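You operate a simulated robot arm through the tools that you are given. There is no shell and no other tool. Be economical: measure what you need, move in short steps, check, and stop when the job is done.

The job below is to be done with a simulated two-armed robot. You get a single attempt, and the scene is never put back.

Task
Brush the dust patch into the pan and empty it into the dust bin.
Fine: pan on the yellow mark first, nearly all of the dust in the bin; brush and pan back. Set down upright: grey brush. What is to be rubbed or washed off counts as gone when no trace of it is left.

It is judged by the outcome, as a careful person would: the job done as asked, and still so three seconds after it is handed in. It fails if anything else is knocked over, pushed out of place, dropped, spilled or broken.

Robot
Two 6-joint arms with two-finger parallel grippers on one trunk, on a base that drives. Base frame: it is fixed to the floor where the robot stands at the start and does not move with it; the origin is under the middle of the robot, x ahead of it, y to its left, z up; the surface under the hand at the start is at about z = 0.88. Readings come in m, rad, newtons and seconds.
The left shoulder is at the start at [0.05, 0.17, 1.11], the right one opposite. With the tool pointing down near the work surface each hand reaches from about 0.5 to 0.96 m from the robot's upright axis, wherever it stands, measured 20 degrees to its own side. Places, roughly: dust bin [0.9, 0.1, 0.9]; dust patch [0.6, 0, 0.9]; yellow mark [0.6, -0.2, 0.9]. Payload 1.57 kg a hand.
Tool frame (each hand has its own): the origin (TCP) lies between the finger pads and is the grasp point; the fingertips stand 0.03 m ahead of it; z points along the fingers, y is the line along which they close. Largest opening 0.08 m; finger width 0.017, thickness 0.012; the body of the gripper, 0.04 by 0.082 m, starts 0.08 m behind the TCP.
Orientation is that of the tool frame in the base frame, as a unit quaternion [x, y, z, w]. With the fingers straight down and closing along the base's y, the tool's x points along the base's -x, its y along +y and its z along -z.

Tools
- The arms move only by the tool move_arm. It takes "left_plan", "right_plan" or both (then of equal length, played together; a hand with none holds still); each is a list of rows, each a list of 3 entries, a list of its own where there are three numbers: the shift along the tool's x, y, z in m, then the turn, a rotation vector about the tool's x, y, z in rad, then the gripper command, from -1 (shut) to 1 (fully open), values between in proportion. In form: [[[x, y, z], [rx, ry, rz], fingers], ...]. A call has 1 to 8 rows; each row is the pose to reach, as a shift and turn from the pose commanded when the call began, along the tool's axes at that moment. Each row takes 0.2 s and may step no farther than 0.05 m and 0.15 rad from the row before; otherwise, or with a gripper value out of range, the whole call is refused. A pose out of reach is approached as far as the arm can. The call stops where the force on the tool passes 90 N (or 10 N more than at its start, if that is more) or the arm is blocked; 0.2 s more then pass. The fingers move at their own pace (about 0.072 m/s each) and stop on an object; they squeeze with about 32 N. The grip force told is the motor's: it shows also when the fingers shut on nothing. Time passes only in rows, and 0.2 s behind the last, so rows that repeat a pose let the fingers close. The reply holds the time, the measured pose of the TCP, the force on the tool along the base axes, the opening and the grip force, in the units named above and with some noise, with the torque about the TCP (base axes, N m) and any sound that the robot's microphone picked up.
- Cameras (640 x 400 px; columns grow to the right, rows downward): "scene" is now at [0.0352, 0.0078, 1.6759]; the picture's right is [0.11, -0.99, 0.00], its down [-0.77, -0.09, -0.63] and it looks along [0.62, 0.07, -0.78] (base axes); focal length 262 px, centre (320, 200). "left" rides on the left gripper at [0.072, 0.007, -0.122] in its tool frame; the picture's right is [-0.09, 1.00, 0.00], its down [-0.84, -0.08, -0.54] and it looks along [-0.54, -0.05, 0.84] (tool axes); focal length 238 px, centre (320, 200). "right" rides on the right gripper at [0.072, -0.007, -0.122] in its tool frame; the picture's right is [0.09, 1.00, 0.00], its down [-0.84, 0.08, -0.54] and it looks along [-0.54, 0.05, 0.84] (tool axes); focal length 238 px, centre (320, 200). There is no depth. A picture from a camera that has moved, and an enlarged one, comes with that camera's place and axes in the base frame and with its lens.
- get_image(camera): a new picture of that camera. No time passes.
- move_column(by): slides the trunk up (or, below 0, down) by that many m; the arms and the scene camera ride with it, the base frame stays. It gives what a move gives, with no picture.
- roll_base(legs): drives the robot by 1 to 6 legs, each [ahead, left, turn to the left] in m, m and rad, along the robot's own axes; the way and the turn of a leg run together, so that a leg with both is an arc; at most 1.5 m and 3.142 rad a leg. The arms and the cameras ride along, it lands a little off, and it stops where it bumps. It gives what a move gives.
- head_to(pan, tilt): turns the head with the scene camera to pan (to the left, within 1.501 rad either way) and tilt (down, from -0.506 to 1.204), counted from straight ahead of the robot. It gives what a move gives.
- enlarge(camera, box): a new picture of the part [left, top, right, bottom] of that camera's present view, enlarged. No time passes.
- job_done(): hands the job in; it is judged then, once.

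Go step by step. Nothing tells you exact positions but the pictures and the camera data: compare them with the known pose of the tool, close in by small moves and look again before you grip or let go. The budget is 120 turns and 92 pictures, counting those below and the enlarged ones. Unless the task says otherwise, let go and move clear before handing in, and close with one line.

The tools are called by a JSON object that holds its "api" and its "payload". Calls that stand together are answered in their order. move_arm: Moves the arms, as the interface text tells. Its arguments: {"type":"object","properties":{"left_plan":{"type":"array","items":{"type":"array"}},"right_plan":{"type":"array","items":{"type":"array"}}},"required":[]} The other tools are called the same way: move_column (by) slides the trunk up or down; roll_base (legs) drives the base; head_to (pan, tilt) turns the head that bears the scene camera; get_image (camera) takes a picture; enlarge (camera, box) takes an enlarged picture of a part of a camera's view; job_done () hands the job in.

At the start:

```text
time_s: 0.0
left_position: [0.7115, 0.2982, 0.999]
left_orientation: [0.0, 1.0, 0.0, 0.0]
left_wrist_force: [-0.2, -0.6, -0.1]
left_ft_torque: [-0.01, 0.0, 0.0]
left_width: 0.0801
left_finger_force: 0.0
right_position: [0.5829, -0.2008, 0.9995]
right_orientation: [-0.001, 1.0, 0.0, 0.0]
right_wrist_force: [0.5, -0.6, -0.2]
right_ft_torque: [0.0, 0.0, -0.01]
right_width: 0.0797
right_finger_force: 0.0
trunk travel left (down, up): [-0.725, 0.245]
robot x, y, heading: [0.0005, -0.0045, -0.001]
head pan, tilt: [0.11, 0.894]
```

scene: 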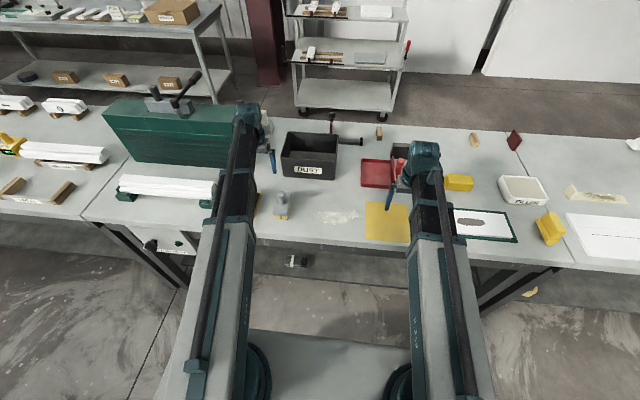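
right: 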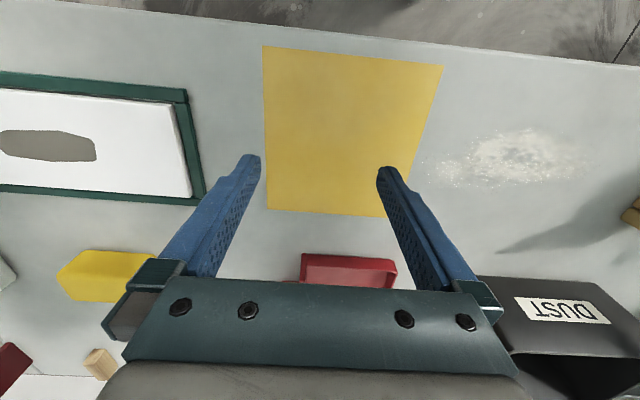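
left: 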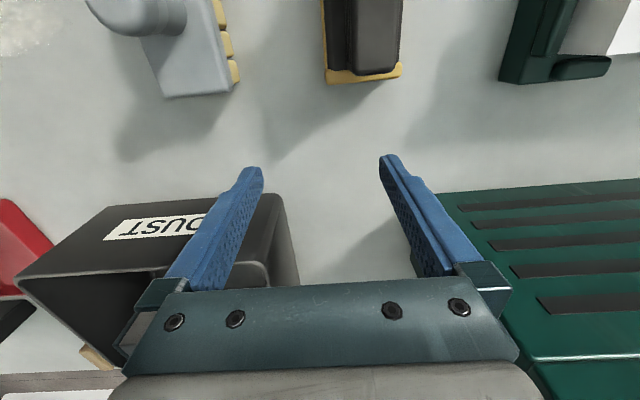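

I see the red pan behind the yellow mark, a grey brush left of the dust, the dust bin behind. I take closer looks first.

{"api": "enlarge", "payload": {"camera": "scene", "box": [230, 110, 470, 260]}}

{"api": "move_arm", "payload": {"right_plan": [[[0, -0.05, 0], [0, 0, 0], 1], [[0, -0.1, -0.03], [0, 0, 0], 1], [[0, -0.15, -0.06], [0, 0, 0], 1], [[0.04, -0.17, -0.08], [0, 0, 0], 1]], "left_plan": [[[0.04, 0, -0.02], [0, 0, 0], 1], [[0.08, 0, -0.04], [0, 0, 0], 1], [[0.11, 0, -0.06], [0, 0, 0], 1], [[0.14, 0, -0.08], [0, 0, 0], 1]]}}

```text
2.67 times, centred on (350, 185) of scene
camera zoom: at [0.0352, 0.0078, 1.6759], right [0.11, -0.99, 0.0], down [-0.77, -0.09, -0.63], along [0.62, 0.07, -0.78], focal length 699 px, centre (240, 240)
```

zoom: 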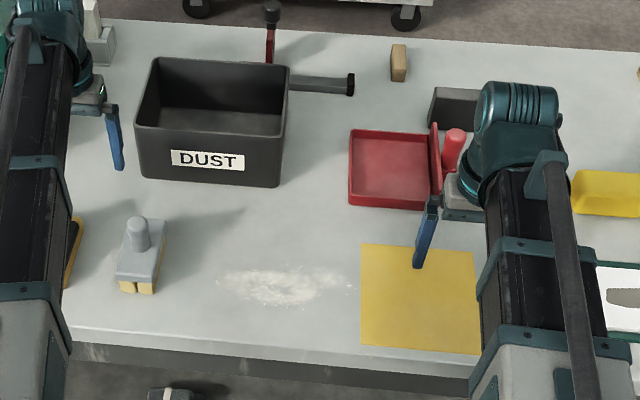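

```text
refused: row 2 steps farther than a row can; nothing moved
```

The pan's handle points right (−y) and its open side faces left, toward the dust. I move the arms out of the view, in smaller steps.

{"api": "move_arm", "payload": {"right_plan": [[[0, -0.04, -0.02], [0, 0, 0], 1], [[0, -0.08, -0.04], [0, 0, 0], 1], [[0, -0.12, -0.06], [0, 0, 0], 1], [[0, -0.16, -0.08], [0, 0, 0], 1], [[0, -0.2, -0.1], [0, 0, 0], 1]]}}

{"api": "get_image", "payload": {"camera": "scene"}}

{"api": "enlarge", "payload": {"camera": "scene", "box": [240, 110, 480, 260]}}

```text
time_s: 1.2
left_position: [0.7096, 0.2992, 0.9993]
left_orientation: [0.0, 1.0, 0.0, 0.0]
left_wrist_force: [0.1, 0.1, -0.3]
left_ft_torque: [0.0, -0.03, 0.03]
left_width: 0.0801
left_finger_force: 0.0
right_position: [0.5824, -0.3977, 0.999]
right_orientation: [0.0, 1.0, 0.0, 0.0]
right_wrist_force: [0.0, 0.2, 0.0]
right_ft_torque: [-0.02, -0.01, 0.02]
right_width: 0.08
right_finger_force: 0.0
right hand out of reach, approached as far as the arm can: row 1, 2, 3, 4, 5
trunk travel left (down, up): [-0.725, 0.245]
robot x, y, heading: [0.0016, -0.0036, -0.003]
head pan, tilt: [0.11, 0.894]
```

```text
87 pictures are left
camera scene: at [0.0352, 0.0076, 1.6759], right [0.11, -0.99, 0.0], down [-0.77, -0.09, -0.63], along [0.62, 0.07, -0.78], focal length 262 px, centre (320, 200)
```

scene: 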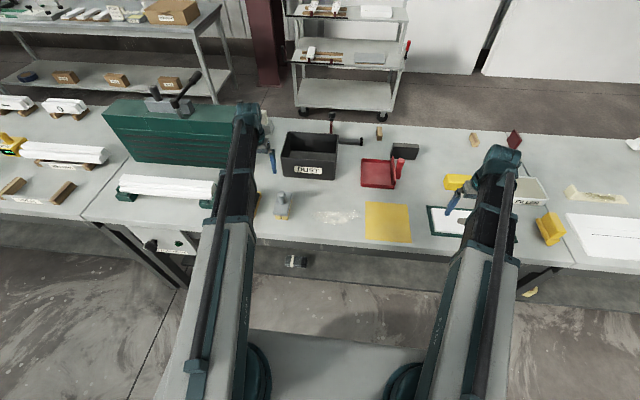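

```text
2.67 times, centred on (360, 185) of scene
camera zoom: at [0.0352, 0.0076, 1.6759], right [0.11, -0.99, 0.0], down [-0.77, -0.09, -0.63], along [0.62, 0.07, -0.78], focal length 699 px, centre (213, 240)
```

zoom: 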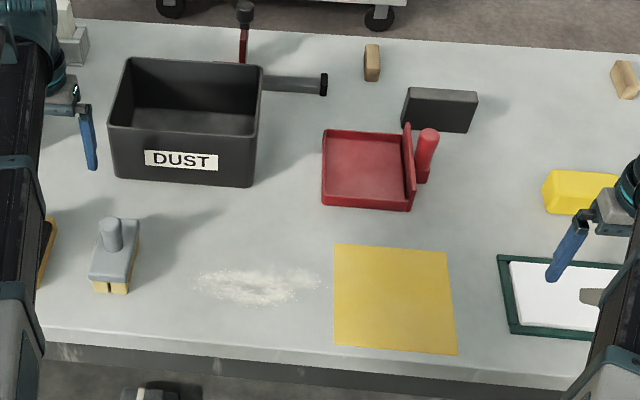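

Estimated places: brush about (0.61, 0.21), pan tray x 0.76–0.90, y −0.21…−0.08 with an upright handle near (0.82, −0.235). The mark is centred about (0.60, −0.18). I turn the right hand so it can later grip the pan handle from its side, and move the left over the brush for a look.

{"api": "move_arm", "payload": {"right_plan": [[[0, 0, 0], [0, 0, 0.15], 1], [[-0.03, 0, 0], [0, 0, 0.3], 1], [[-0.06, 0, 0], [0, 0, 0.45], 1], [[-0.09, 0, 0], [0, 0, 0.6], 1], [[-0.12, 0, 0], [0, 0, 0.75], 1], [[-0.14, 0, 0], [0, 0, 0.9], 1], [[-0.16, 0, 0], [0, 0, 1.05], 1], [[-0.18, 0, 0], [0, 0, 1.2], 1]], "left_plan": [[[0.03, 0, 0], [0, 0, 0], 1], [[0.06, 0, 0], [0, 0, 0], 1], [[0.09, 0, 0], [0, 0, 0], 1], [[0.12, 0, 0], [0, 0, 0], 1], [[0.14, 0, 0], [0, 0, 0], 1], [[0.16, 0, 0], [0, 0, 0], 1], [[0.16, -0.03, 0], [0, 0, 0], 1], [[0.16, -0.06, 0], [0, 0, 0], 1]]}}

{"api": "get_image", "payload": {"camera": "left"}}

{"api": "get_image", "payload": {"camera": "right"}}

```text
time_s: 3.0
left_position: [0.5502, 0.2383, 1.0004]
left_orientation: [0.0, 1.0, 0.0, 0.0]
left_wrist_force: [0.2, -0.4, 0.3]
left_ft_torque: [-0.02, 0.0, -0.01]
left_width: 0.0799
left_finger_force: 0.1
right_position: [0.7639, -0.3959, 0.9991]
right_orientation: [0.566, 0.824, 0.001, -0.001]
right_wrist_force: [-0.4, 0.1, 0.5]
right_ft_torque: [0.0, -0.04, 0.02]
right_width: 0.0801
right_finger_force: 0.0
trunk travel left (down, up): [-0.725, 0.245]
robot x, y, heading: [0.0018, -0.0016, 0.002]
head pan, tilt: [0.11, 0.894]
```

```text
85 pictures are left
camera left: at [0.4796, 0.2449, 1.1211], right [0.09, 1.0, 0.0], down [0.84, -0.08, 0.54], along [0.54, -0.05, -0.84], focal length 238 px, centre (320, 200)
```

left: 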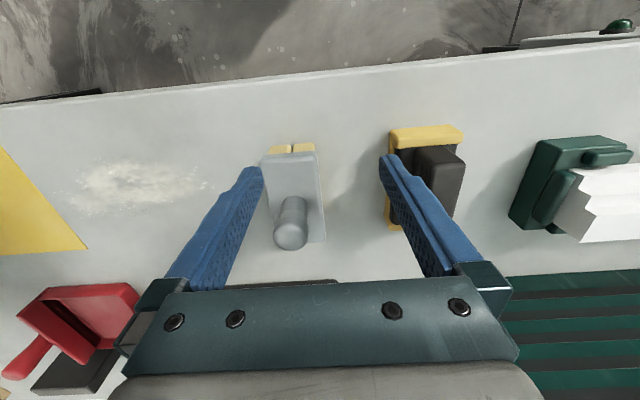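

```text
84 pictures are left
camera right: at [0.7317, -0.3331, 1.1214], right [0.9, 0.44, 0.0], down [0.37, -0.75, 0.54], along [0.24, -0.49, -0.84], focal length 238 px, centre (320, 200)
```

right: 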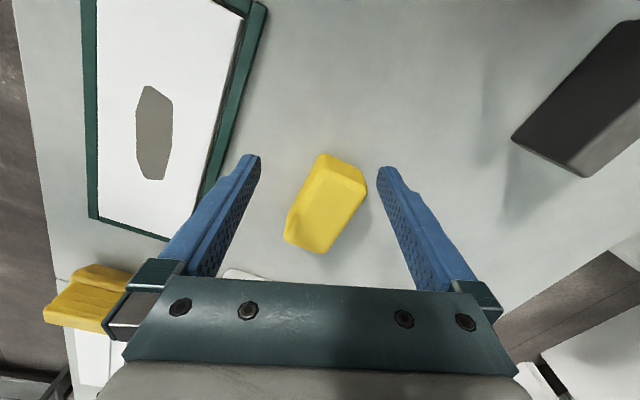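

The brush knob is near (0.612, 0.209), about 3 cm thick. Centring the left hand over it and finishing the right hand's yaw.

{"api": "move_arm", "payload": {"right_plan": [[[0, 0, 0], [0, 0, 0.13], 1], [[0, 0, 0], [0, 0, 0.26], 1], [[0, 0, 0], [0, 0, 0.371], 1]], "left_plan": [[[-0.03, -0.01, 0], [0, 0, 0], 1], [[-0.062, -0.02, 0], [0, 0, 0], 1], [[-0.062, -0.029, 0], [0, 0, 0], 1]]}}

{"api": "move_arm", "payload": {"right_plan": [[[0, 0, 0], [0, 0.14, 0], 1], [[0, 0, 0], [0, 0.28, 0], 1], [[0, 0, 0], [0, 0.42, 0], 1], [[0, 0, 0], [0, 0.56, 0], 1], [[0, 0, 0], [0, 0.7, 0], 1], [[0, 0, 0], [0, 0.84, 0], 1], [[0, 0, 0], [0, 0.95, 0], 1], [[0, 0, 0], [0, 1.047, 0], 1]]}}

{"api": "get_image", "payload": {"camera": "left"}}

{"api": "get_image", "payload": {"camera": "right"}}

```text
time_s: 3.8
left_position: [0.6123, 0.2094, 0.9996]
left_orientation: [0.0, 1.0, 0.0, 0.0]
left_wrist_force: [0.2, 0.5, 1.3]
left_ft_torque: [0.01, -0.02, -0.02]
left_width: 0.0801
left_finger_force: 0.0
right_position: [0.7621, -0.3952, 1.0006]
right_orientation: [0.708, 0.706, 0.0, 0.0]
right_wrist_force: [0.3, 0.0, -0.5]
right_ft_torque: [0.02, 0.01, 0.02]
right_width: 0.0802
right_finger_force: 0.1
trunk travel left (down, up): [-0.725, 0.245]
robot x, y, heading: [0.0011, 0.0015, 0.001]
head pan, tilt: [0.11, 0.894]
```

```text
time_s: 5.6
left_position: [0.6119, 0.2089, 1.0]
left_orientation: [0.0, 1.0, -0.001, 0.0]
left_wrist_force: [0.6, -0.6, 0.2]
left_ft_torque: [0.03, -0.01, 0.0]
left_width: 0.0801
left_finger_force: 0.0
right_position: [0.7655, -0.3955, 1.1088]
right_orientation: [0.615, 0.611, 0.355, -0.349]
right_wrist_force: [0.5, 0.3, 0.5]
right_ft_torque: [-0.01, -0.03, -0.01]
right_width: 0.0799
right_finger_force: 0.2
right hand out of reach, approached as far as the arm can: row 2, 3, 4, 5, 6, 7, 8
trunk travel left (down, up): [-0.725, 0.245]
robot x, y, heading: [0.0046, 0.0024, 0.0]
head pan, tilt: [0.11, 0.894]
```

```text
83 pictures are left
camera left: at [0.5409, 0.2157, 1.1211], right [0.09, 1.0, 0.0], down [0.84, -0.08, 0.54], along [0.54, -0.05, -0.84], focal length 238 px, centre (320, 200)
```

left: 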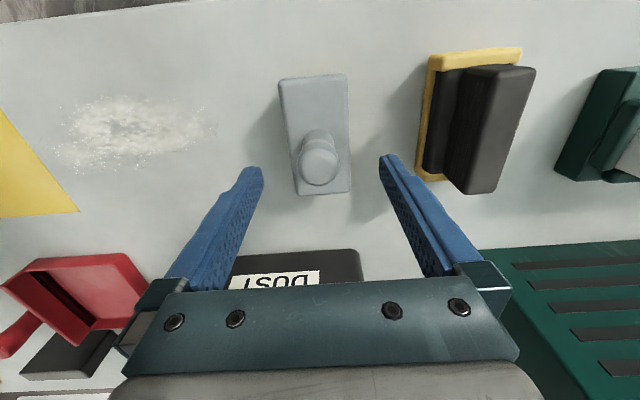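

```text
82 pictures are left
camera right: at [0.757, -0.4658, 1.2324], right [1.0, 0.04, 0.08], down [0.07, -0.89, -0.45], along [0.06, 0.45, -0.89], focal length 238 px, centre (320, 200)
```

right: 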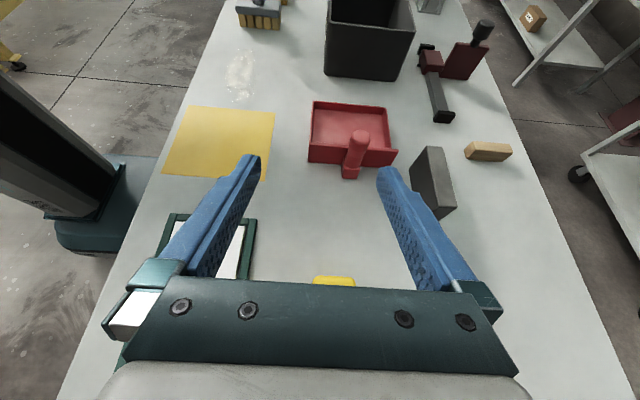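

Handle view is good now; checking pan details enlarged before approaching.

{"api": "enlarge", "payload": {"camera": "right", "box": [260, 70, 460, 210]}}

{"api": "enlarge", "payload": {"camera": "left", "box": [0, 230, 160, 390]}}

{"api": "enlarge", "payload": {"camera": "left", "box": [240, 50, 400, 210]}}

```text
2.86 times, centred on (360, 140) of right
camera zoom: at [0.757, -0.4658, 1.2324], right [1.0, 0.04, 0.08], down [0.07, -0.89, -0.45], along [0.06, 0.45, -0.89], focal length 681 px, centre (206, 371)
```

zoom: 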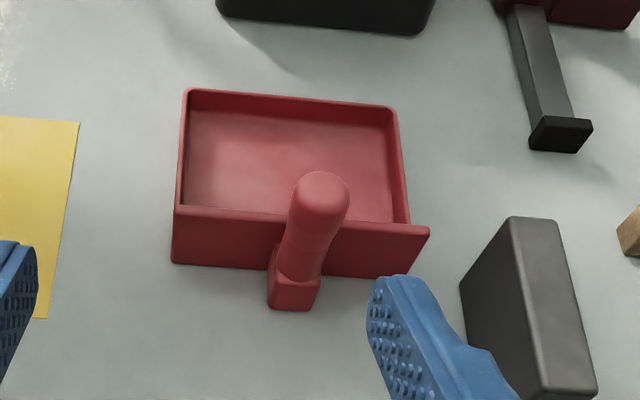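

```text
2.50 times, centred on (80, 310) of left
camera zoom: at [0.5409, 0.2157, 1.1211], right [0.09, 1.0, 0.0], down [0.84, -0.08, 0.54], along [0.54, -0.05, -0.84], focal length 596 px, centre (920, -75)
```

zoom: 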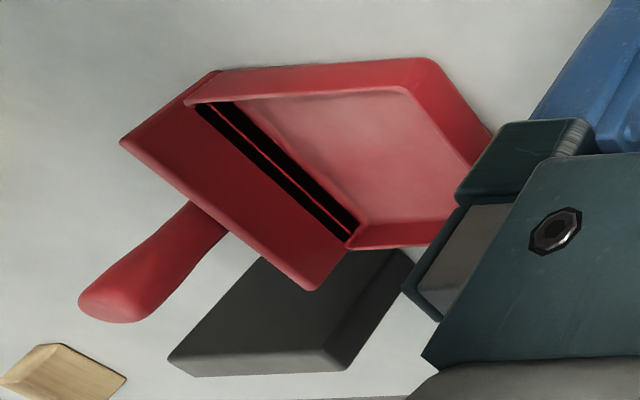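

```text
2.50 times, centred on (320, 130) of left
camera zoom: at [0.5409, 0.2157, 1.1211], right [0.09, 1.0, 0.0], down [0.84, -0.08, 0.54], along [0.54, -0.05, -0.84], focal length 596 px, centre (320, 375)
```

zoom: 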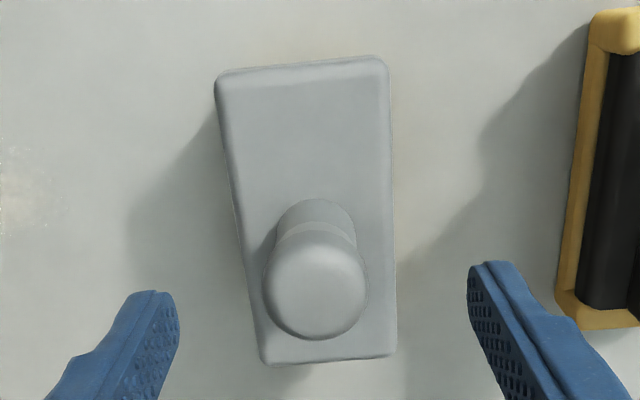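

The pan's build is unclear (a taller plate with the handle on its −y side, dark slot along it). I look closer from the head camera.

{"api": "enlarge", "payload": {"camera": "scene", "box": [350, 140, 430, 200]}}

{"api": "enlarge", "payload": {"camera": "right", "box": [300, 90, 400, 190]}}

```text
6.67 times, centred on (390, 170) of scene
camera zoom: at [0.0351, 0.0078, 1.6759], right [0.11, -0.99, 0.0], down [-0.77, -0.09, -0.63], along [0.62, 0.07, -0.78], focal length 1747 px, centre (-147, 400)
```

zoom: 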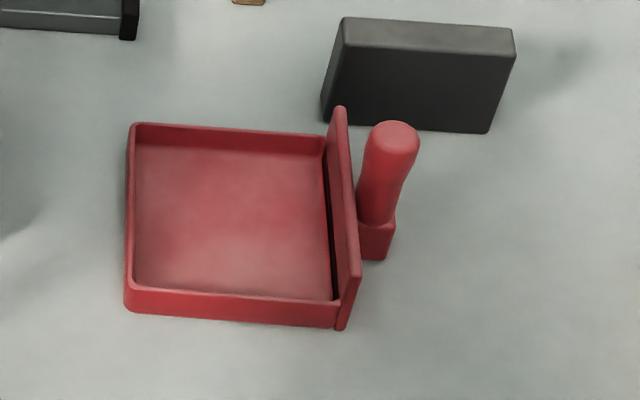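

```text
4.00 times, centred on (350, 140) of right
camera zoom: at [0.757, -0.4658, 1.2324], right [1.0, 0.04, 0.08], down [0.07, -0.89, -0.45], along [0.06, 0.45, -0.89], focal length 953 px, centre (200, 440)
```

zoom: 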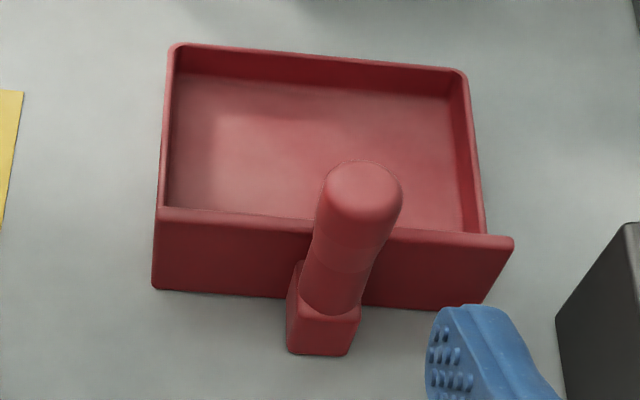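

The pan has a low rim on three sides and a taller plate with a post handle at −y. I need a low look from the +y side, so I bring the left hand round with its camera facing −y.

{"api": "move_arm", "payload": {"left_plan": [[[-0.01, -0.025, 0], [0, 0, 0.15], 1], [[-0.02, -0.05, 0], [0, 0, 0.3], 1], [[-0.03, -0.075, 0], [0, 0, 0.45], 1], [[-0.04, -0.1, 0], [0, 0, 0.6], 1], [[-0.05, -0.125, 0], [0, 0, 0.75], 1], [[-0.06, -0.15, 0], [0, 0, 0.9], 1], [[-0.07, -0.165, 0], [0, 0, 1.05], 1], [[-0.08, -0.175, 0], [0, 0, 1.2], 1]]}}

{"api": "move_arm", "payload": {"left_plan": [[[0, 0, 0], [0, 0, 0.13], 1], [[0, 0, 0], [0, 0, 0.26], 1], [[0, 0, 0], [0, 0, 0.371], 1]]}}

{"api": "move_arm", "payload": {"left_plan": [[[0, 0, 0], [0, -0.12, 0], 1], [[0, 0, 0], [0, -0.24, 0], 1], [[0, 0, 0], [0, -0.36, 0], 1], [[0, 0, 0], [0, -0.48, 0], 1]]}}

{"api": "get_image", "payload": {"camera": "left"}}

```text
time_s: 7.4
left_position: [0.6914, 0.0346, 0.9985]
left_orientation: [0.566, 0.825, 0.0, 0.0]
left_wrist_force: [0.4, 0.2, 0.5]
left_ft_torque: [0.02, -0.01, 0.02]
left_width: 0.0801
left_finger_force: 0.1
right_position: [0.765, -0.396, 1.1087]
right_orientation: [0.615, 0.611, 0.355, -0.349]
right_wrist_force: [0.5, 0.4, 0.6]
right_ft_torque: [-0.01, -0.02, 0.01]
right_width: 0.0797
right_finger_force: 0.0
trunk travel left (down, up): [-0.725, 0.245]
robot x, y, heading: [-0.0008, 0.0006, 0.002]
head pan, tilt: [0.11, 0.894]
```

```text
time_s: 8.2
left_position: [0.6919, 0.0344, 0.9999]
left_orientation: [0.708, 0.706, -0.001, 0.0]
left_wrist_force: [-0.1, 0.4, -0.4]
left_ft_torque: [0.01, -0.01, 0.02]
left_width: 0.0801
left_finger_force: 0.0
right_position: [0.7652, -0.3958, 1.1086]
right_orientation: [0.615, 0.611, 0.355, -0.349]
right_wrist_force: [-0.5, -0.6, -0.1]
right_ft_torque: [0.02, -0.01, 0.0]
right_width: 0.08
right_finger_force: 0.2
trunk travel left (down, up): [-0.725, 0.245]
robot x, y, heading: [-0.0019, -0.0032, 0.002]
head pan, tilt: [0.11, 0.894]
```

```text
time_s: 9.2
left_position: [0.692, 0.0346, 1.0253]
left_orientation: [0.687, 0.687, -0.168, 0.169]
left_wrist_force: [-0.4, -0.7, 0.4]
left_ft_torque: [0.0, 0.0, 0.05]
left_width: 0.0802
left_finger_force: 0.1
left hand out of reach, approached as far as the arm can: row 2, 3, 4
right_position: [0.7661, -0.3951, 1.1087]
right_orientation: [0.614, 0.612, 0.354, -0.349]
right_wrist_force: [-0.1, 1.4, -0.6]
right_ft_torque: [-0.03, 0.01, -0.02]
right_width: 0.08
right_finger_force: 0.1
trunk travel left (down, up): [-0.725, 0.245]
robot x, y, heading: [0.0, -0.0011, -0.002]
head pan, tilt: [0.11, 0.894]
```

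```text
76 pictures are left
camera left: at [0.6996, 0.1548, 1.0989], right [1.0, -0.08, 0.04], down [-0.08, -0.49, 0.87], along [-0.05, -0.87, -0.49], focal length 238 px, centre (320, 200)
```

left: 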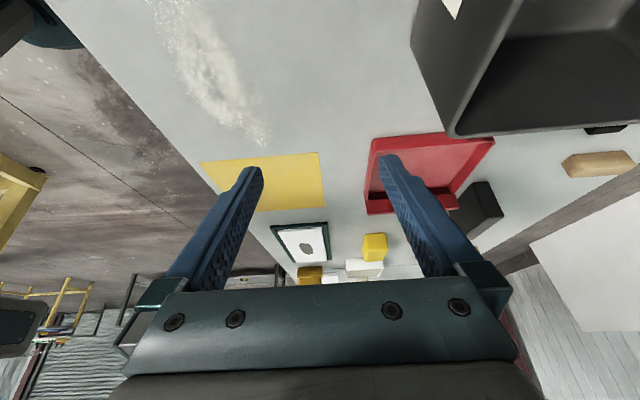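

{"api": "enlarge", "payload": {"camera": "left", "box": [350, 120, 510, 220]}}

```text
4.00 times, centred on (430, 170) of left
camera zoom: at [0.6996, 0.1548, 1.0989], right [1.0, -0.08, 0.04], down [-0.08, -0.49, 0.87], along [-0.05, -0.87, -0.49], focal length 953 px, centre (-120, 320)
```

zoom: 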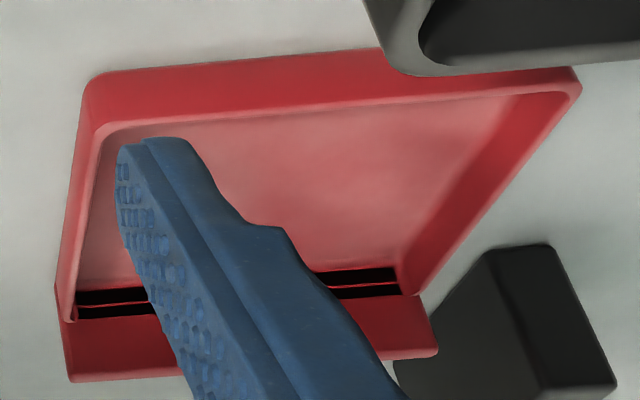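

The pan is a drawer-like tray; handle top about (0.83, −0.225, 0.97). The arms refused some height changes, so I test how the left hand moves vertically with the tool upright again.

{"api": "move_arm", "payload": {"left_plan": [[[0, 0, 0], [0, 0.12, 0], 1], [[0, 0, 0], [0, 0.24, 0], 1], [[0, 0, 0], [0, 0.36, 0], 1], [[0, 0, 0], [0, 0.48, 0], 1]]}}

{"api": "move_arm", "payload": {"left_plan": [[[0, 0, 0.03], [0, 0, 0], 1]]}}

{"api": "move_arm", "payload": {"left_plan": [[[0, 0, -0.05], [0, 0, 0], 1]]}}

```text
time_s: 10.2
left_position: [0.6917, 0.0345, 1.0]
left_orientation: [0.707, 0.707, 0.001, 0.0]
left_wrist_force: [-0.3, 0.0, 0.1]
left_ft_torque: [-0.03, -0.04, 0.02]
left_width: 0.0799
left_finger_force: 0.1
left hand out of reach, approached as far as the arm can: row 1, 2, 3, 4
right_position: [0.7655, -0.3945, 1.1077]
right_orientation: [0.615, 0.612, 0.354, -0.349]
right_wrist_force: [0.0, -0.5, 0.1]
right_ft_torque: [0.0, -0.01, 0.0]
right_width: 0.0801
right_finger_force: 0.2
trunk travel left (down, up): [-0.725, 0.245]
robot x, y, heading: [-0.002, 0.0021, 0.0]
head pan, tilt: [0.11, 0.894]
```

```text
time_s: 10.6
left_position: [0.693, 0.0351, 1.0001]
left_orientation: [0.707, 0.707, 0.0, 0.0]
left_wrist_force: [1.0, -0.5, 0.1]
left_ft_torque: [-0.03, -0.02, 0.03]
left_width: 0.08
left_finger_force: 0.1
left hand out of reach, approached as far as the arm can: row 1
right_position: [0.7648, -0.3946, 1.1096]
right_orientation: [0.615, 0.611, 0.356, -0.349]
right_wrist_force: [-0.6, 0.0, 0.0]
right_ft_torque: [0.01, 0.04, 0.03]
right_width: 0.0799
right_finger_force: 0.0
trunk travel left (down, up): [-0.725, 0.245]
robot x, y, heading: [0.0019, 0.0035, 0.003]
head pan, tilt: [0.11, 0.894]
```

```text
time_s: 11.0
left_position: [0.6934, 0.0338, 0.9998]
left_orientation: [0.707, 0.707, -0.001, 0.0]
left_wrist_force: [0.4, 0.7, -0.2]
left_ft_torque: [-0.04, -0.01, 0.01]
left_width: 0.08
left_finger_force: 0.0
left hand out of reach, approached as far as the arm can: row 1
right_position: [0.7663, -0.3951, 1.1089]
right_orientation: [0.615, 0.611, 0.355, -0.349]
right_wrist_force: [-0.8, -0.8, -0.2]
right_ft_torque: [-0.03, -0.03, 0.03]
right_width: 0.0799
right_finger_force: 0.1
trunk travel left (down, up): [-0.725, 0.245]
robot x, y, heading: [0.0013, -0.0003, 0.001]
head pan, tilt: [0.11, 0.894]
```

The arms are height-fixed at the wrist (only the trunk and tilting change height), so I plan to grip brush and pan both from straight above. First a precise look at the brush.

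{"api": "enlarge", "payload": {"camera": "scene", "box": [250, 170, 330, 230]}}

```text
6.67 times, centred on (290, 200) of scene
camera zoom: at [0.0352, 0.0077, 1.6759], right [0.11, -0.99, 0.0], down [-0.77, -0.09, -0.63], along [0.62, 0.07, -0.78], focal length 1747 px, centre (520, 200)
```

zoom: 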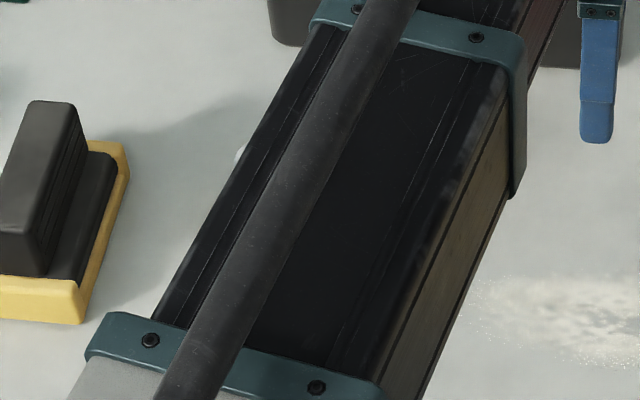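

I bring the left hand back above the brush (closing along y) and untilt the right hand.

{"api": "move_arm", "payload": {"left_plan": [[[0.02, -0.01, 0], [0, 0, -0.15], 1], [[0.045, -0.02, 0], [0, 0, -0.3], 1], [[0.07, -0.03, 0], [0, 0, -0.45], 1], [[0.095, -0.04, 0], [0, 0, -0.6], 1], [[0.12, -0.05, 0], [0, 0, -0.75], 1], [[0.14, -0.06, 0], [0, 0, -0.9], 1], [[0.16, -0.07, 0], [0, 0, -1.05], 1], [[0.175, -0.082, 0], [0, 0, -1.2], 1]], "right_plan": [[[0, 0, 0], [0, -0.14, 0], 1], [[0, 0, 0], [0, -0.28, 0], 1], [[0, 0, 0], [0, -0.42, 0], 1], [[0, 0, 0], [0, -0.56, 0], 1], [[0, 0, 0], [0, -0.7, 0], 1], [[0, 0, 0], [0, -0.84, 0], 1], [[0, 0, 0], [0, -0.95, 0], 1], [[0, 0, 0], [0, -1.047, 0], 1]]}}

{"api": "move_arm", "payload": {"left_plan": [[[0, 0, 0], [0, 0, -0.13], 1], [[0, 0, 0], [0, 0, -0.26], 1], [[0, 0, 0], [0, 0, -0.371], 1], [[0, 0, 0], [0, 0, -0.371], 1], [[0, 0, 0], [0, 0, -0.371], 1], [[0, 0, 0], [0, 0, -0.371], 1], [[0, 0, 0], [0, 0, -0.371], 1], [[0, 0, 0], [0, 0, -0.371], 1]], "right_plan": [[[0.0, 0.01, 0], [0, 0, -0.15], 1], [[0.02, 0.02, 0], [0, 0, -0.3], 1], [[0.04, 0.03, 0], [0, 0, -0.45], 1], [[0.06, 0.04, 0], [0, 0, -0.6], 1], [[0.08, 0.05, 0], [0, 0, -0.75], 1], [[0.1, 0.06, 0], [0, 0, -0.9], 1], [[0.13, 0.065, 0], [0, 0, -1.05], 1], [[0.16, 0.065, 0], [0, 0, -1.2], 1]]}}

{"api": "move_arm", "payload": {"right_plan": [[[0, 0, 0], [0, 0, -0.13], 1], [[0, 0, 0], [0, 0, -0.26], 1], [[0, 0, 0], [0, 0, -0.371], 1]]}}

{"api": "get_image", "payload": {"camera": "left"}}

{"api": "get_image", "payload": {"camera": "right"}}

```text
time_s: 12.8
left_position: [0.6103, 0.2094, 0.9998]
left_orientation: [0.183, 0.983, 0.0, 0.0]
left_wrist_force: [-0.2, 0.2, -0.3]
left_ft_torque: [-0.01, 0.02, -0.01]
left_width: 0.08
left_finger_force: 0.1
right_position: [0.7638, -0.3954, 0.9997]
right_orientation: [0.707, 0.707, -0.001, 0.0]
right_wrist_force: [0.4, 0.1, 0.2]
right_ft_torque: [-0.01, 0.0, 0.04]
right_width: 0.0801
right_finger_force: 0.1
right hand out of reach, approached as far as the arm can: row 1, 2, 3, 4, 5, 6, 7, 8
trunk travel left (down, up): [-0.725, 0.245]
robot x, y, heading: [-0.0004, -0.0005, -0.002]
head pan, tilt: [0.11, 0.894]
```

```text
time_s: 14.6
left_position: [0.6119, 0.209, 1.0]
left_orientation: [0.0, 1.0, 0.0, 0.0]
left_wrist_force: [-0.2, -0.4, -0.4]
left_ft_torque: [0.01, 0.01, 0.0]
left_width: 0.0801
left_finger_force: 0.0
right_position: [0.8287, -0.232, 1.0001]
right_orientation: [0.183, 0.983, 0.0, 0.0]
right_wrist_force: [0.1, 0.4, -0.2]
right_ft_torque: [-0.03, 0.01, -0.02]
right_width: 0.08
right_finger_force: 0.0
trunk travel left (down, up): [-0.725, 0.245]
robot x, y, heading: [-0.0004, -0.0015, -0.002]
head pan, tilt: [0.11, 0.894]
```

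```text
time_s: 15.4
left_position: [0.6104, 0.2088, 0.9999]
left_orientation: [0.0, 1.0, 0.0, 0.0]
left_wrist_force: [-0.9, 0.2, 0.2]
left_ft_torque: [0.03, -0.02, -0.02]
left_width: 0.0799
left_finger_force: 0.1
right_position: [0.83, -0.2339, 0.9992]
right_orientation: [-0.001, 1.0, 0.0, 0.001]
right_wrist_force: [-0.6, 0.6, 0.1]
right_ft_torque: [-0.03, 0.03, 0.01]
right_width: 0.08
right_finger_force: 0.0
trunk travel left (down, up): [-0.725, 0.245]
robot x, y, heading: [0.0025, -0.0014, 0.002]
head pan, tilt: [0.11, 0.894]
```

```text
73 pictures are left
camera left: at [0.5399, 0.2157, 1.1211], right [0.09, 1.0, 0.0], down [0.84, -0.08, 0.54], along [0.54, -0.05, -0.84], focal length 238 px, centre (320, 200)
```

left: 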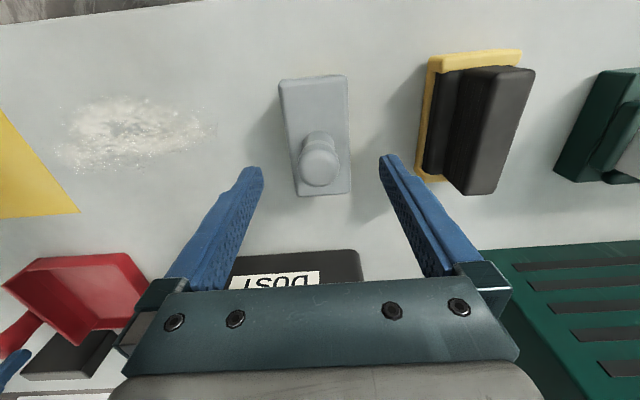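

```text
72 pictures are left
camera right: at [0.7576, -0.2422, 1.1216], right [-0.09, 1.0, 0.0], down [0.84, 0.08, 0.54], along [0.54, 0.05, -0.84], focal length 238 px, centre (320, 200)
```

right: 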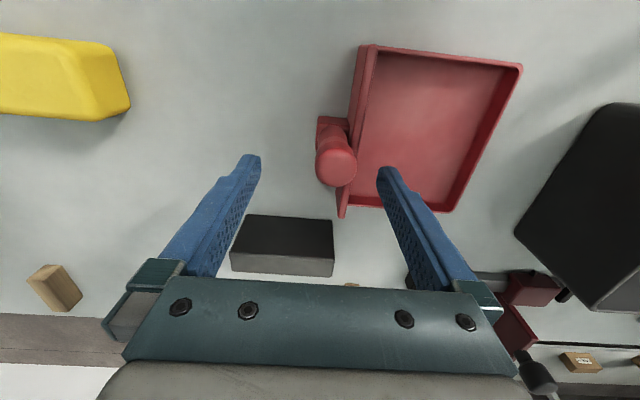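

Both hands are nearly over the two handles. I fine-centre them and lower the trunk 3 cm for a check.

{"api": "move_arm", "payload": {"left_plan": [[[0.003, 0, 0], [0, 0, 0], 1], [[0.003, 0, 0], [0, 0, 0], 1]], "right_plan": [[[0.003, 0.006, 0], [0, 0, 0], 1], [[0.004, 0.01, 0], [0, 0, 0], 1]]}}

{"api": "move_column", "payload": {"by": -0.03}}

{"api": "get_image", "payload": {"camera": "left"}}

{"api": "get_image", "payload": {"camera": "right"}}

{"api": "enlarge", "payload": {"camera": "scene", "box": [230, 130, 430, 255]}}

```text
time_s: 16.0
left_position: [0.608, 0.2093, 0.9998]
left_orientation: [0.0, 1.0, 0.0, 0.0]
left_wrist_force: [0.2, -0.2, 0.2]
left_ft_torque: [0.0, 0.0, -0.02]
left_width: 0.0799
left_finger_force: 0.1
right_position: [0.8255, -0.2237, 0.9997]
right_orientation: [0.0, 1.0, 0.0, 0.0]
right_wrist_force: [0.5, -0.5, 0.6]
right_ft_torque: [0.02, -0.03, 0.02]
right_width: 0.08
right_finger_force: 0.1
trunk travel left (down, up): [-0.725, 0.245]
robot x, y, heading: [0.002, 0.0004, -0.001]
head pan, tilt: [0.11, 0.894]
```

```text
time_s: 16.8
left_position: [0.6075, 0.2105, 0.9695]
left_orientation: [0.0, 1.0, 0.0, 0.0]
left_wrist_force: [1.1, 0.1, -0.1]
left_ft_torque: [0.01, -0.01, 0.01]
left_width: 0.0799
left_finger_force: 0.1
right_position: [0.8251, -0.2231, 0.9694]
right_orientation: [0.0, 1.0, 0.0, 0.0]
right_wrist_force: [-0.3, 0.9, 0.3]
right_ft_torque: [0.02, -0.03, -0.01]
right_width: 0.0801
right_finger_force: 0.1
trunk travel left (down, up): [-0.695, 0.275]
robot x, y, heading: [-0.0049, -0.0004, -0.001]
head pan, tilt: [0.11, 0.894]
```

```text
71 pictures are left
camera left: at [0.5366, 0.2157, 1.0912], right [0.09, 1.0, 0.0], down [0.84, -0.08, 0.54], along [0.54, -0.05, -0.84], focal length 238 px, centre (320, 200)
```

left: 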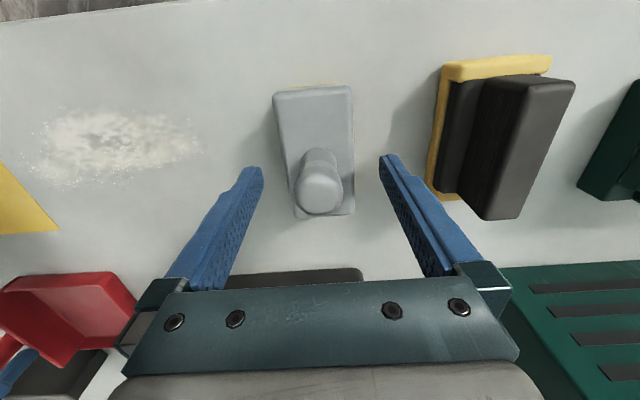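

```text
70 pictures are left
camera right: at [0.7535, -0.2321, 1.0917], right [-0.09, 1.0, 0.0], down [0.84, 0.08, 0.54], along [0.54, 0.05, -0.84], focal length 238 px, centre (320, 200)
```

right: 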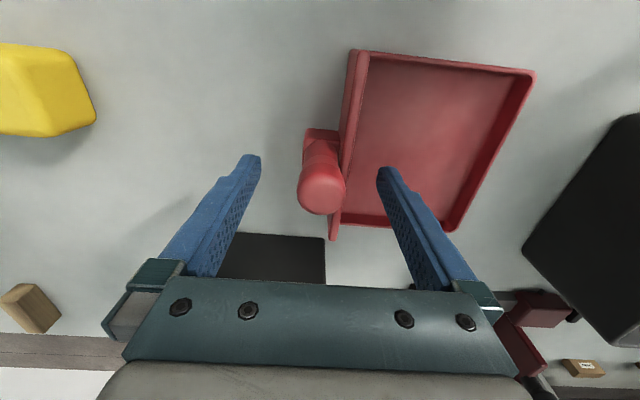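

```text
3.20 times, centred on (330, 192) of scene
camera zoom: at [0.035, 0.0078, 1.6459], right [0.11, -0.99, 0.0], down [-0.77, -0.09, -0.63], along [0.62, 0.07, -0.78], focal length 838 px, centre (288, 224)
```

zoom: 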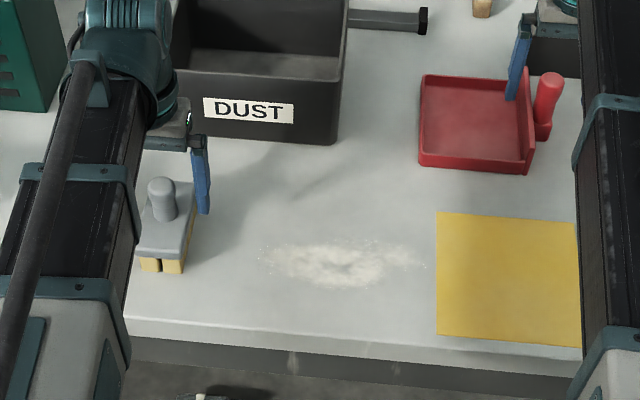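

Knob and handle tops lie near z 0.96; the pan's back plate top is near 0.93, so the pan needs a slightly higher grip than the brush. I move the right hand aside and grip the brush first, lower down.

{"api": "move_arm", "payload": {"left_plan": [[[-0.003, 0, 0], [0, 0, 0], 1], [[-0.005, 0, 0], [0, 0, 0], 1]], "right_plan": [[[-0.003, -0.04, 0], [0, 0, 0], 1], [[-0.006, -0.08, 0], [0, 0, 0], 1]]}}

{"api": "move_column", "payload": {"by": -0.021}}

{"api": "get_image", "payload": {"camera": "left"}}

{"api": "enlarge", "payload": {"camera": "scene", "box": [260, 170, 340, 230]}}

```text
time_s: 17.4
left_position: [0.6128, 0.2092, 0.9709]
left_orientation: [-0.001, 1.0, 0.0, 0.0]
left_wrist_force: [-0.1, -0.4, 0.2]
left_ft_torque: [-0.03, 0.03, 0.01]
left_width: 0.0801
left_finger_force: 0.0
right_position: [0.8325, -0.3047, 0.9689]
right_orientation: [0.0, 1.0, 0.0, 0.0]
right_wrist_force: [-0.3, -0.6, 0.3]
right_ft_torque: [0.01, 0.03, -0.04]
right_width: 0.0799
right_finger_force: 0.1
trunk travel left (down, up): [-0.695, 0.275]
robot x, y, heading: [0.0022, -0.0, -0.002]
head pan, tilt: [0.11, 0.894]
```

```text
time_s: 17.9
left_position: [0.6074, 0.2092, 0.9568]
left_orientation: [0.0, 1.0, 0.0, 0.003]
left_wrist_force: [0.0, 0.2, -0.2]
left_ft_torque: [0.04, 0.04, 0.03]
left_width: 0.0801
left_finger_force: 0.2
right_position: [0.8309, -0.3042, 0.9591]
right_orientation: [0.001, 1.0, 0.003, 0.008]
right_wrist_force: [-3.7, -3.9, 72.2]
right_ft_torque: [2.93, 0.41, 0.28]
right_width: 0.0776
right_finger_force: 0.0
trunk travel left (down, up): [-0.678, 0.292]
robot x, y, heading: [0.0044, 0.0001, -0.003]
head pan, tilt: [0.11, 0.894]
stopped: the force on the tool passed its limit at 114 N (the readings are from after the stop); the commanded pose is now the measured one
```

```text
68 pictures are left
camera left: at [0.5365, 0.2164, 1.0784], right [0.09, 1.0, 0.0], down [0.83, -0.08, 0.55], along [0.54, -0.05, -0.84], focal length 238 px, centre (320, 200)
```

left: 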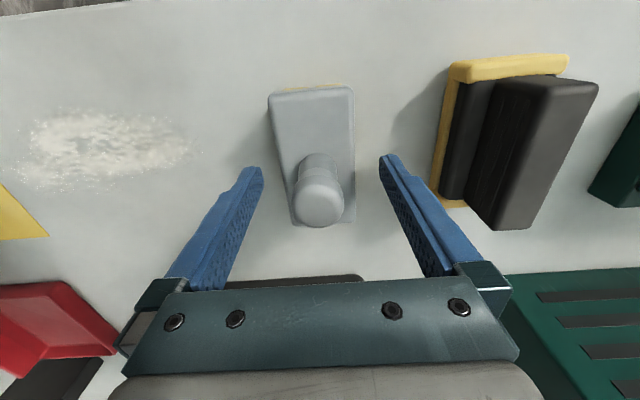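

```text
6.67 times, centred on (300, 200) of scene
camera zoom: at [0.0266, 0.0092, 1.6305], right [0.11, -0.99, 0.0], down [-0.77, -0.09, -0.63], along [0.63, 0.07, -0.78], focal length 1747 px, centre (453, 200)
```

zoom: 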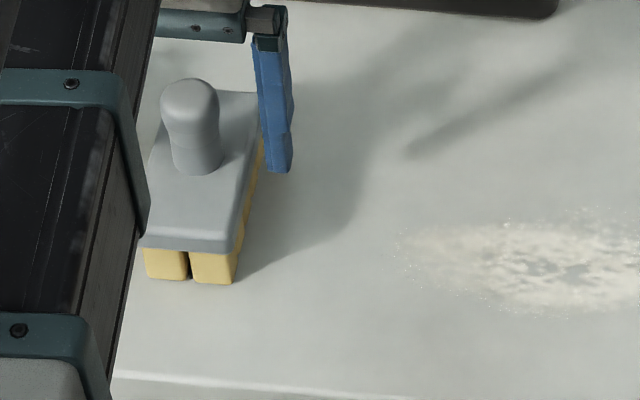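

The right hand touched something. Raising the trunk at once and looking.

{"api": "move_column", "payload": {"by": 0.04}}

{"api": "get_image", "payload": {"camera": "right"}}

{"api": "get_image", "payload": {"camera": "scene"}}

```text
time_s: 18.8
left_position: [0.6123, 0.2098, 0.9931]
left_orientation: [-0.001, 1.0, 0.0, 0.001]
left_wrist_force: [-0.4, 0.1, -0.2]
left_ft_torque: [0.01, -0.02, -0.04]
left_width: 0.0798
left_finger_force: 0.1
right_position: [0.8372, -0.3033, 0.9925]
right_orientation: [0.0, 1.0, 0.002, 0.006]
right_wrist_force: [-0.9, 0.0, 0.1]
right_ft_torque: [0.0, 0.03, 0.02]
right_width: 0.0799
right_finger_force: 0.0
trunk travel left (down, up): [-0.718, 0.252]
robot x, y, heading: [0.001, -0.0008, -0.0]
head pan, tilt: [0.11, 0.894]
```

```text
66 pictures are left
camera right: at [0.7632, -0.3125, 1.1138], right [-0.09, 1.0, 0.0], down [0.83, 0.07, 0.55], along [0.55, 0.05, -0.83], focal length 238 px, centre (320, 200)
```

right: 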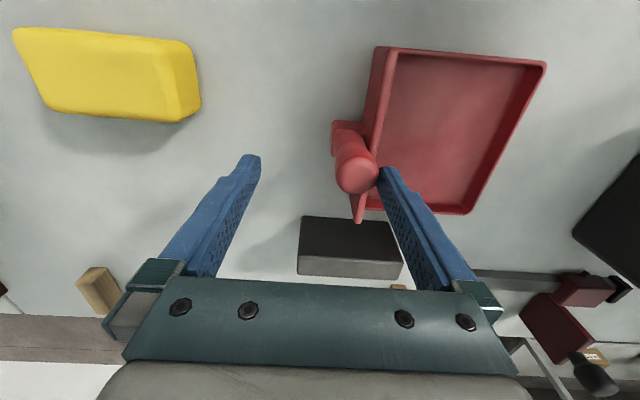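

```text
65 pictures are left
camera scene: at [0.0353, 0.0078, 1.6689], right [0.11, -0.99, 0.0], down [-0.77, -0.09, -0.63], along [0.62, 0.07, -0.78], focal length 262 px, centre (320, 200)
```

scene: 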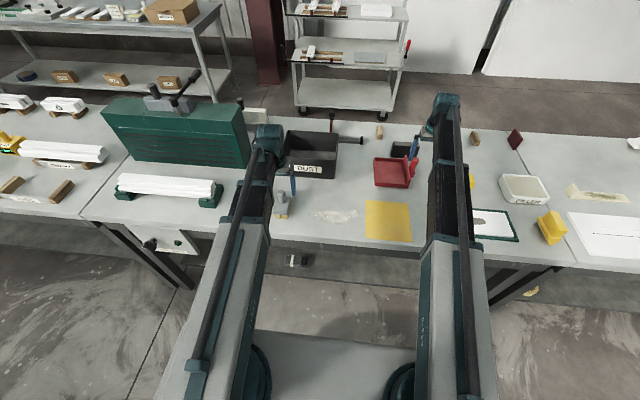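

The pan was dragged about 5–6 cm by my inner finger (still upright); I'll restore it at the end. I re-centre the right hand around the handle.

{"api": "move_arm", "payload": {"right_plan": [[[0, 0.012, 0], [0, 0, 0], 1], [[0, 0.023, 0], [0, 0, 0], 1]]}}

{"api": "get_image", "payload": {"camera": "right"}}

```text
time_s: 19.4
left_position: [0.6128, 0.2091, 0.9925]
left_orientation: [0.0, 1.0, 0.0, 0.0]
left_wrist_force: [0.4, -0.1, -0.4]
left_ft_torque: [-0.03, 0.02, 0.03]
left_width: 0.0799
left_finger_force: 0.1
right_position: [0.8376, -0.2814, 0.9936]
right_orientation: [0.0, 1.0, 0.002, 0.006]
right_wrist_force: [0.3, 0.1, 0.0]
right_ft_torque: [0.01, 0.02, -0.01]
right_width: 0.0799
right_finger_force: 0.0
trunk travel left (down, up): [-0.718, 0.252]
robot x, y, heading: [0.0028, -0.0026, 0.0]
head pan, tilt: [0.11, 0.894]
```

```text
64 pictures are left
camera right: at [0.7634, -0.2899, 1.1138], right [-0.09, 1.0, 0.0], down [0.83, 0.07, 0.55], along [0.55, 0.05, -0.83], focal length 238 px, centre (320, 200)
```

right: 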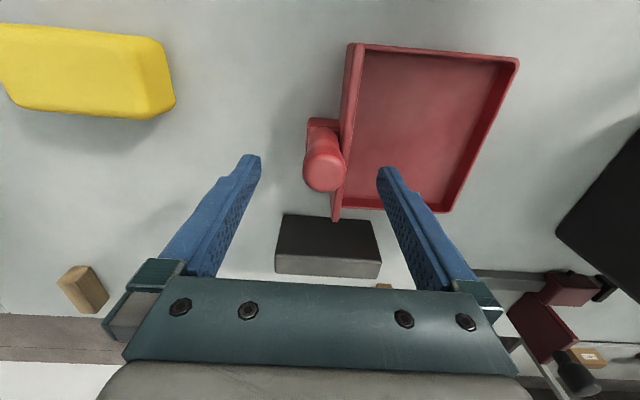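

Centred. Lower to brush grip height (TCP ≈ 0.948) and close the left hand on the knob.

{"api": "move_column", "payload": {"by": -0.044}}

{"api": "get_image", "payload": {"camera": "left"}}

```text
time_s: 20.2
left_position: [0.6131, 0.2078, 0.9484]
left_orientation: [-0.001, 1.0, 0.0, 0.001]
left_wrist_force: [-0.6, 0.0, 0.3]
left_ft_torque: [0.0, 0.0, 0.01]
left_width: 0.0799
left_finger_force: 0.1
right_position: [0.8367, -0.2825, 0.9489]
right_orientation: [0.0, 1.0, 0.001, 0.006]
right_wrist_force: [-0.2, -0.4, -0.6]
right_ft_torque: [0.0, -0.01, 0.01]
right_width: 0.0797
right_finger_force: 0.0
trunk travel left (down, up): [-0.674, 0.296]
robot x, y, heading: [0.0017, -0.0012, -0.0]
head pan, tilt: [0.11, 0.894]
```

```text
63 pictures are left
camera left: at [0.5418, 0.2155, 1.0703], right [0.09, 1.0, 0.0], down [0.84, -0.08, 0.54], along [0.54, -0.05, -0.84], focal length 238 px, centre (320, 200)
```

left: 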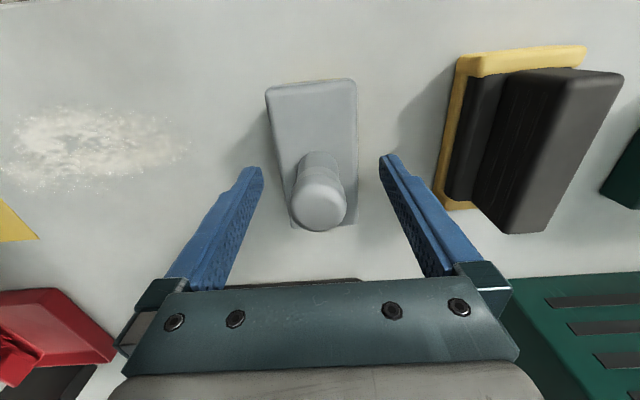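

{"api": "move_arm", "payload": {"left_plan": [[[0, 0, 0], [0, 0, 0], 0.0], [[0, 0, 0], [0, 0, 0], -0.4], [[0, 0, 0], [0, 0, 0], -1], [[0, 0, 0], [0, 0, 0], -1], [[0, 0, 0], [0, 0, 0], -1]]}}

{"api": "move_column", "payload": {"by": 0.016}}

{"api": "get_image", "payload": {"camera": "right"}}

{"api": "get_image", "payload": {"camera": "left"}}

```text
time_s: 21.4
left_position: [0.6121, 0.2094, 0.9503]
left_orientation: [0.0, 1.0, 0.0, 0.0]
left_wrist_force: [0.1, 0.4, 0.6]
left_ft_torque: [0.01, -0.02, 0.02]
left_width: 0.0495
left_finger_force: 32.0
right_position: [0.8371, -0.2805, 0.9494]
right_orientation: [0.0, 1.0, 0.001, 0.006]
right_wrist_force: [0.2, 0.2, -0.2]
right_ft_torque: [0.01, -0.02, 0.0]
right_width: 0.0801
right_finger_force: 0.1
trunk travel left (down, up): [-0.674, 0.296]
robot x, y, heading: [0.0006, 0.0027, 0.001]
head pan, tilt: [0.11, 0.894]
```

```text
time_s: 22.1
left_position: [0.6134, 0.2088, 0.9658]
left_orientation: [0.0, 1.0, 0.0, 0.0]
left_wrist_force: [-0.5, 0.1, -0.7]
left_ft_torque: [0.02, 0.0, 0.0]
left_width: 0.0495
left_finger_force: 32.5
right_position: [0.8375, -0.2815, 0.9645]
right_orientation: [0.0, 1.0, 0.001, 0.005]
right_wrist_force: [-0.4, 0.2, 0.0]
right_ft_torque: [-0.01, -0.02, 0.02]
right_width: 0.0799
right_finger_force: 0.1
trunk travel left (down, up): [-0.69, 0.28]
robot x, y, heading: [-0.0015, -0.0035, -0.003]
head pan, tilt: [0.11, 0.894]
```

```text
62 pictures are left
camera right: at [0.7637, -0.2901, 1.0856], right [-0.09, 1.0, 0.0], down [0.83, 0.07, 0.55], along [0.55, 0.05, -0.83], focal length 238 px, centre (320, 200)
```

right: 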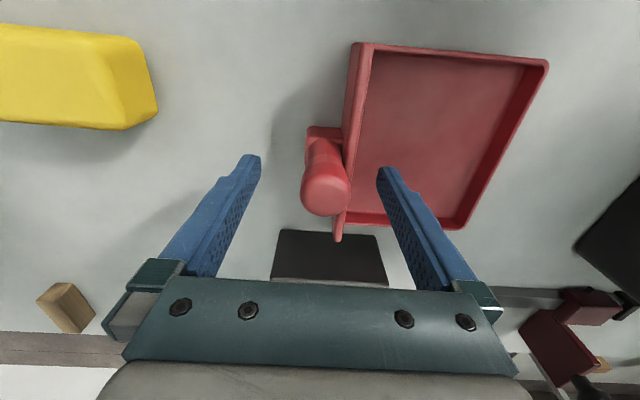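

```text
61 pictures are left
camera left: at [0.5424, 0.2155, 1.086], right [0.09, 1.0, 0.0], down [0.84, -0.08, 0.54], along [0.54, -0.05, -0.84], focal length 238 px, centre (320, 200)
```

left: 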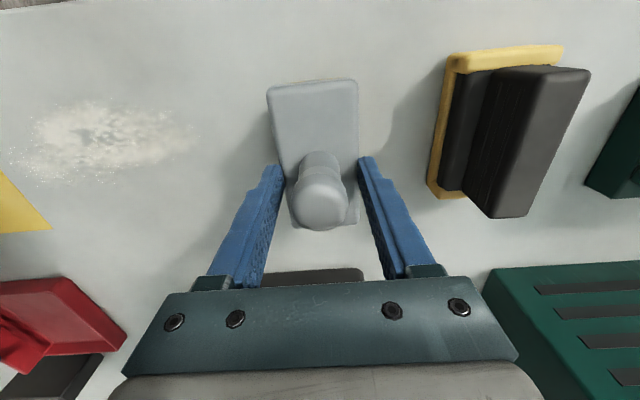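

The left hand stopped at 0.0495 m — it holds the brush body edge rather than the knob. I set it back down and regrip a bit deeper.

{"api": "move_column", "payload": {"by": -0.016}}

{"api": "move_arm", "payload": {"left_plan": [[[0, 0, 0], [0, 0, 0], 0], [[0, 0, 0], [0, 0, 0], 0.5], [[0, 0, 0], [0, 0, 0], 0.5]]}}

{"api": "move_column", "payload": {"by": -0.012}}

{"api": "move_arm", "payload": {"left_plan": [[[0, 0, 0], [0, 0, 0], 0.3], [[0, 0, 0], [0, 0, 0], 0], [[0, 0, 0], [0, 0, 0], -1], [[0, 0, 0], [0, 0, 0], -1], [[0, 0, 0], [0, 0, 0], -1]]}}

{"api": "enlarge", "payload": {"camera": "scene", "box": [260, 170, 340, 230]}}

```text
time_s: 22.7
left_position: [0.6136, 0.2089, 0.9484]
left_orientation: [0.0, 1.0, 0.001, 0.0]
left_wrist_force: [0.0, -0.4, -2.1]
left_ft_torque: [-0.01, 0.02, 0.0]
left_width: 0.0496
left_finger_force: 32.3
right_position: [0.8367, -0.2812, 0.9486]
right_orientation: [0.001, 1.0, 0.002, 0.006]
right_wrist_force: [0.0, -0.2, 0.0]
right_ft_torque: [0.0, -0.02, -0.03]
right_width: 0.0801
right_finger_force: 0.0
trunk travel left (down, up): [-0.674, 0.296]
robot x, y, heading: [0.0008, -0.0001, 0.002]
head pan, tilt: [0.11, 0.894]
```

```text
time_s: 23.5
left_position: [0.6132, 0.2089, 0.9485]
left_orientation: [0.0, 1.0, 0.0, 0.0]
left_wrist_force: [0.1, 0.0, 0.1]
left_ft_torque: [-0.02, -0.03, 0.01]
left_width: 0.0599
left_finger_force: 0.0
right_position: [0.8363, -0.2812, 0.9483]
right_orientation: [0.0, 1.0, 0.002, 0.005]
right_wrist_force: [-0.1, -0.6, 0.0]
right_ft_torque: [-0.01, 0.01, 0.02]
right_width: 0.0797
right_finger_force: 0.0
trunk travel left (down, up): [-0.674, 0.296]
robot x, y, heading: [-0.0009, -0.0002, 0.0]
head pan, tilt: [0.11, 0.894]
```

```text
time_s: 24.1
left_position: [0.6126, 0.2095, 0.9378]
left_orientation: [-0.001, 1.0, 0.0, -0.001]
left_wrist_force: [0.4, 0.2, -0.4]
left_ft_torque: [-0.01, -0.01, -0.02]
left_width: 0.0602
left_finger_force: 0.0
right_position: [0.8349, -0.2818, 0.9373]
right_orientation: [0.0, 1.0, 0.002, 0.007]
right_wrist_force: [0.0, -0.4, -0.8]
right_ft_torque: [-0.01, -0.01, 0.02]
right_width: 0.0801
right_finger_force: 0.2
trunk travel left (down, up): [-0.662, 0.308]
robot x, y, heading: [-0.0041, 0.0008, -0.001]
head pan, tilt: [0.11, 0.894]
```

```text
time_s: 25.3
left_position: [0.6131, 0.2083, 0.9363]
left_orientation: [0.0, 1.0, 0.0, 0.0]
left_wrist_force: [0.4, -0.3, -0.6]
left_ft_torque: [-0.02, 0.01, 0.03]
left_width: 0.0495
left_finger_force: 31.7
right_position: [0.8363, -0.281, 0.9369]
right_orientation: [0.0, 1.0, 0.001, 0.007]
right_wrist_force: [0.2, -0.2, -0.6]
right_ft_torque: [0.0, 0.0, 0.04]
right_width: 0.0801
right_finger_force: 0.0
trunk travel left (down, up): [-0.662, 0.308]
robot x, y, heading: [0.0011, -0.0003, 0.001]
head pan, tilt: [0.11, 0.894]
```

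```text
6.67 times, centred on (300, 200) of scene
camera zoom: at [0.0356, 0.0076, 1.613], right [0.11, -0.99, 0.0], down [-0.77, -0.09, -0.63], along [0.62, 0.07, -0.78], focal length 1747 px, centre (453, 200)
```

zoom: 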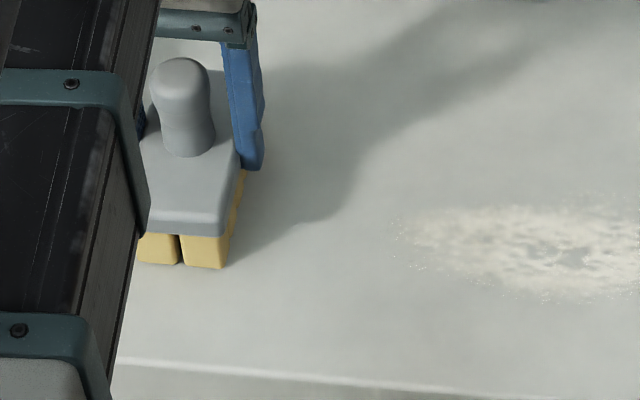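

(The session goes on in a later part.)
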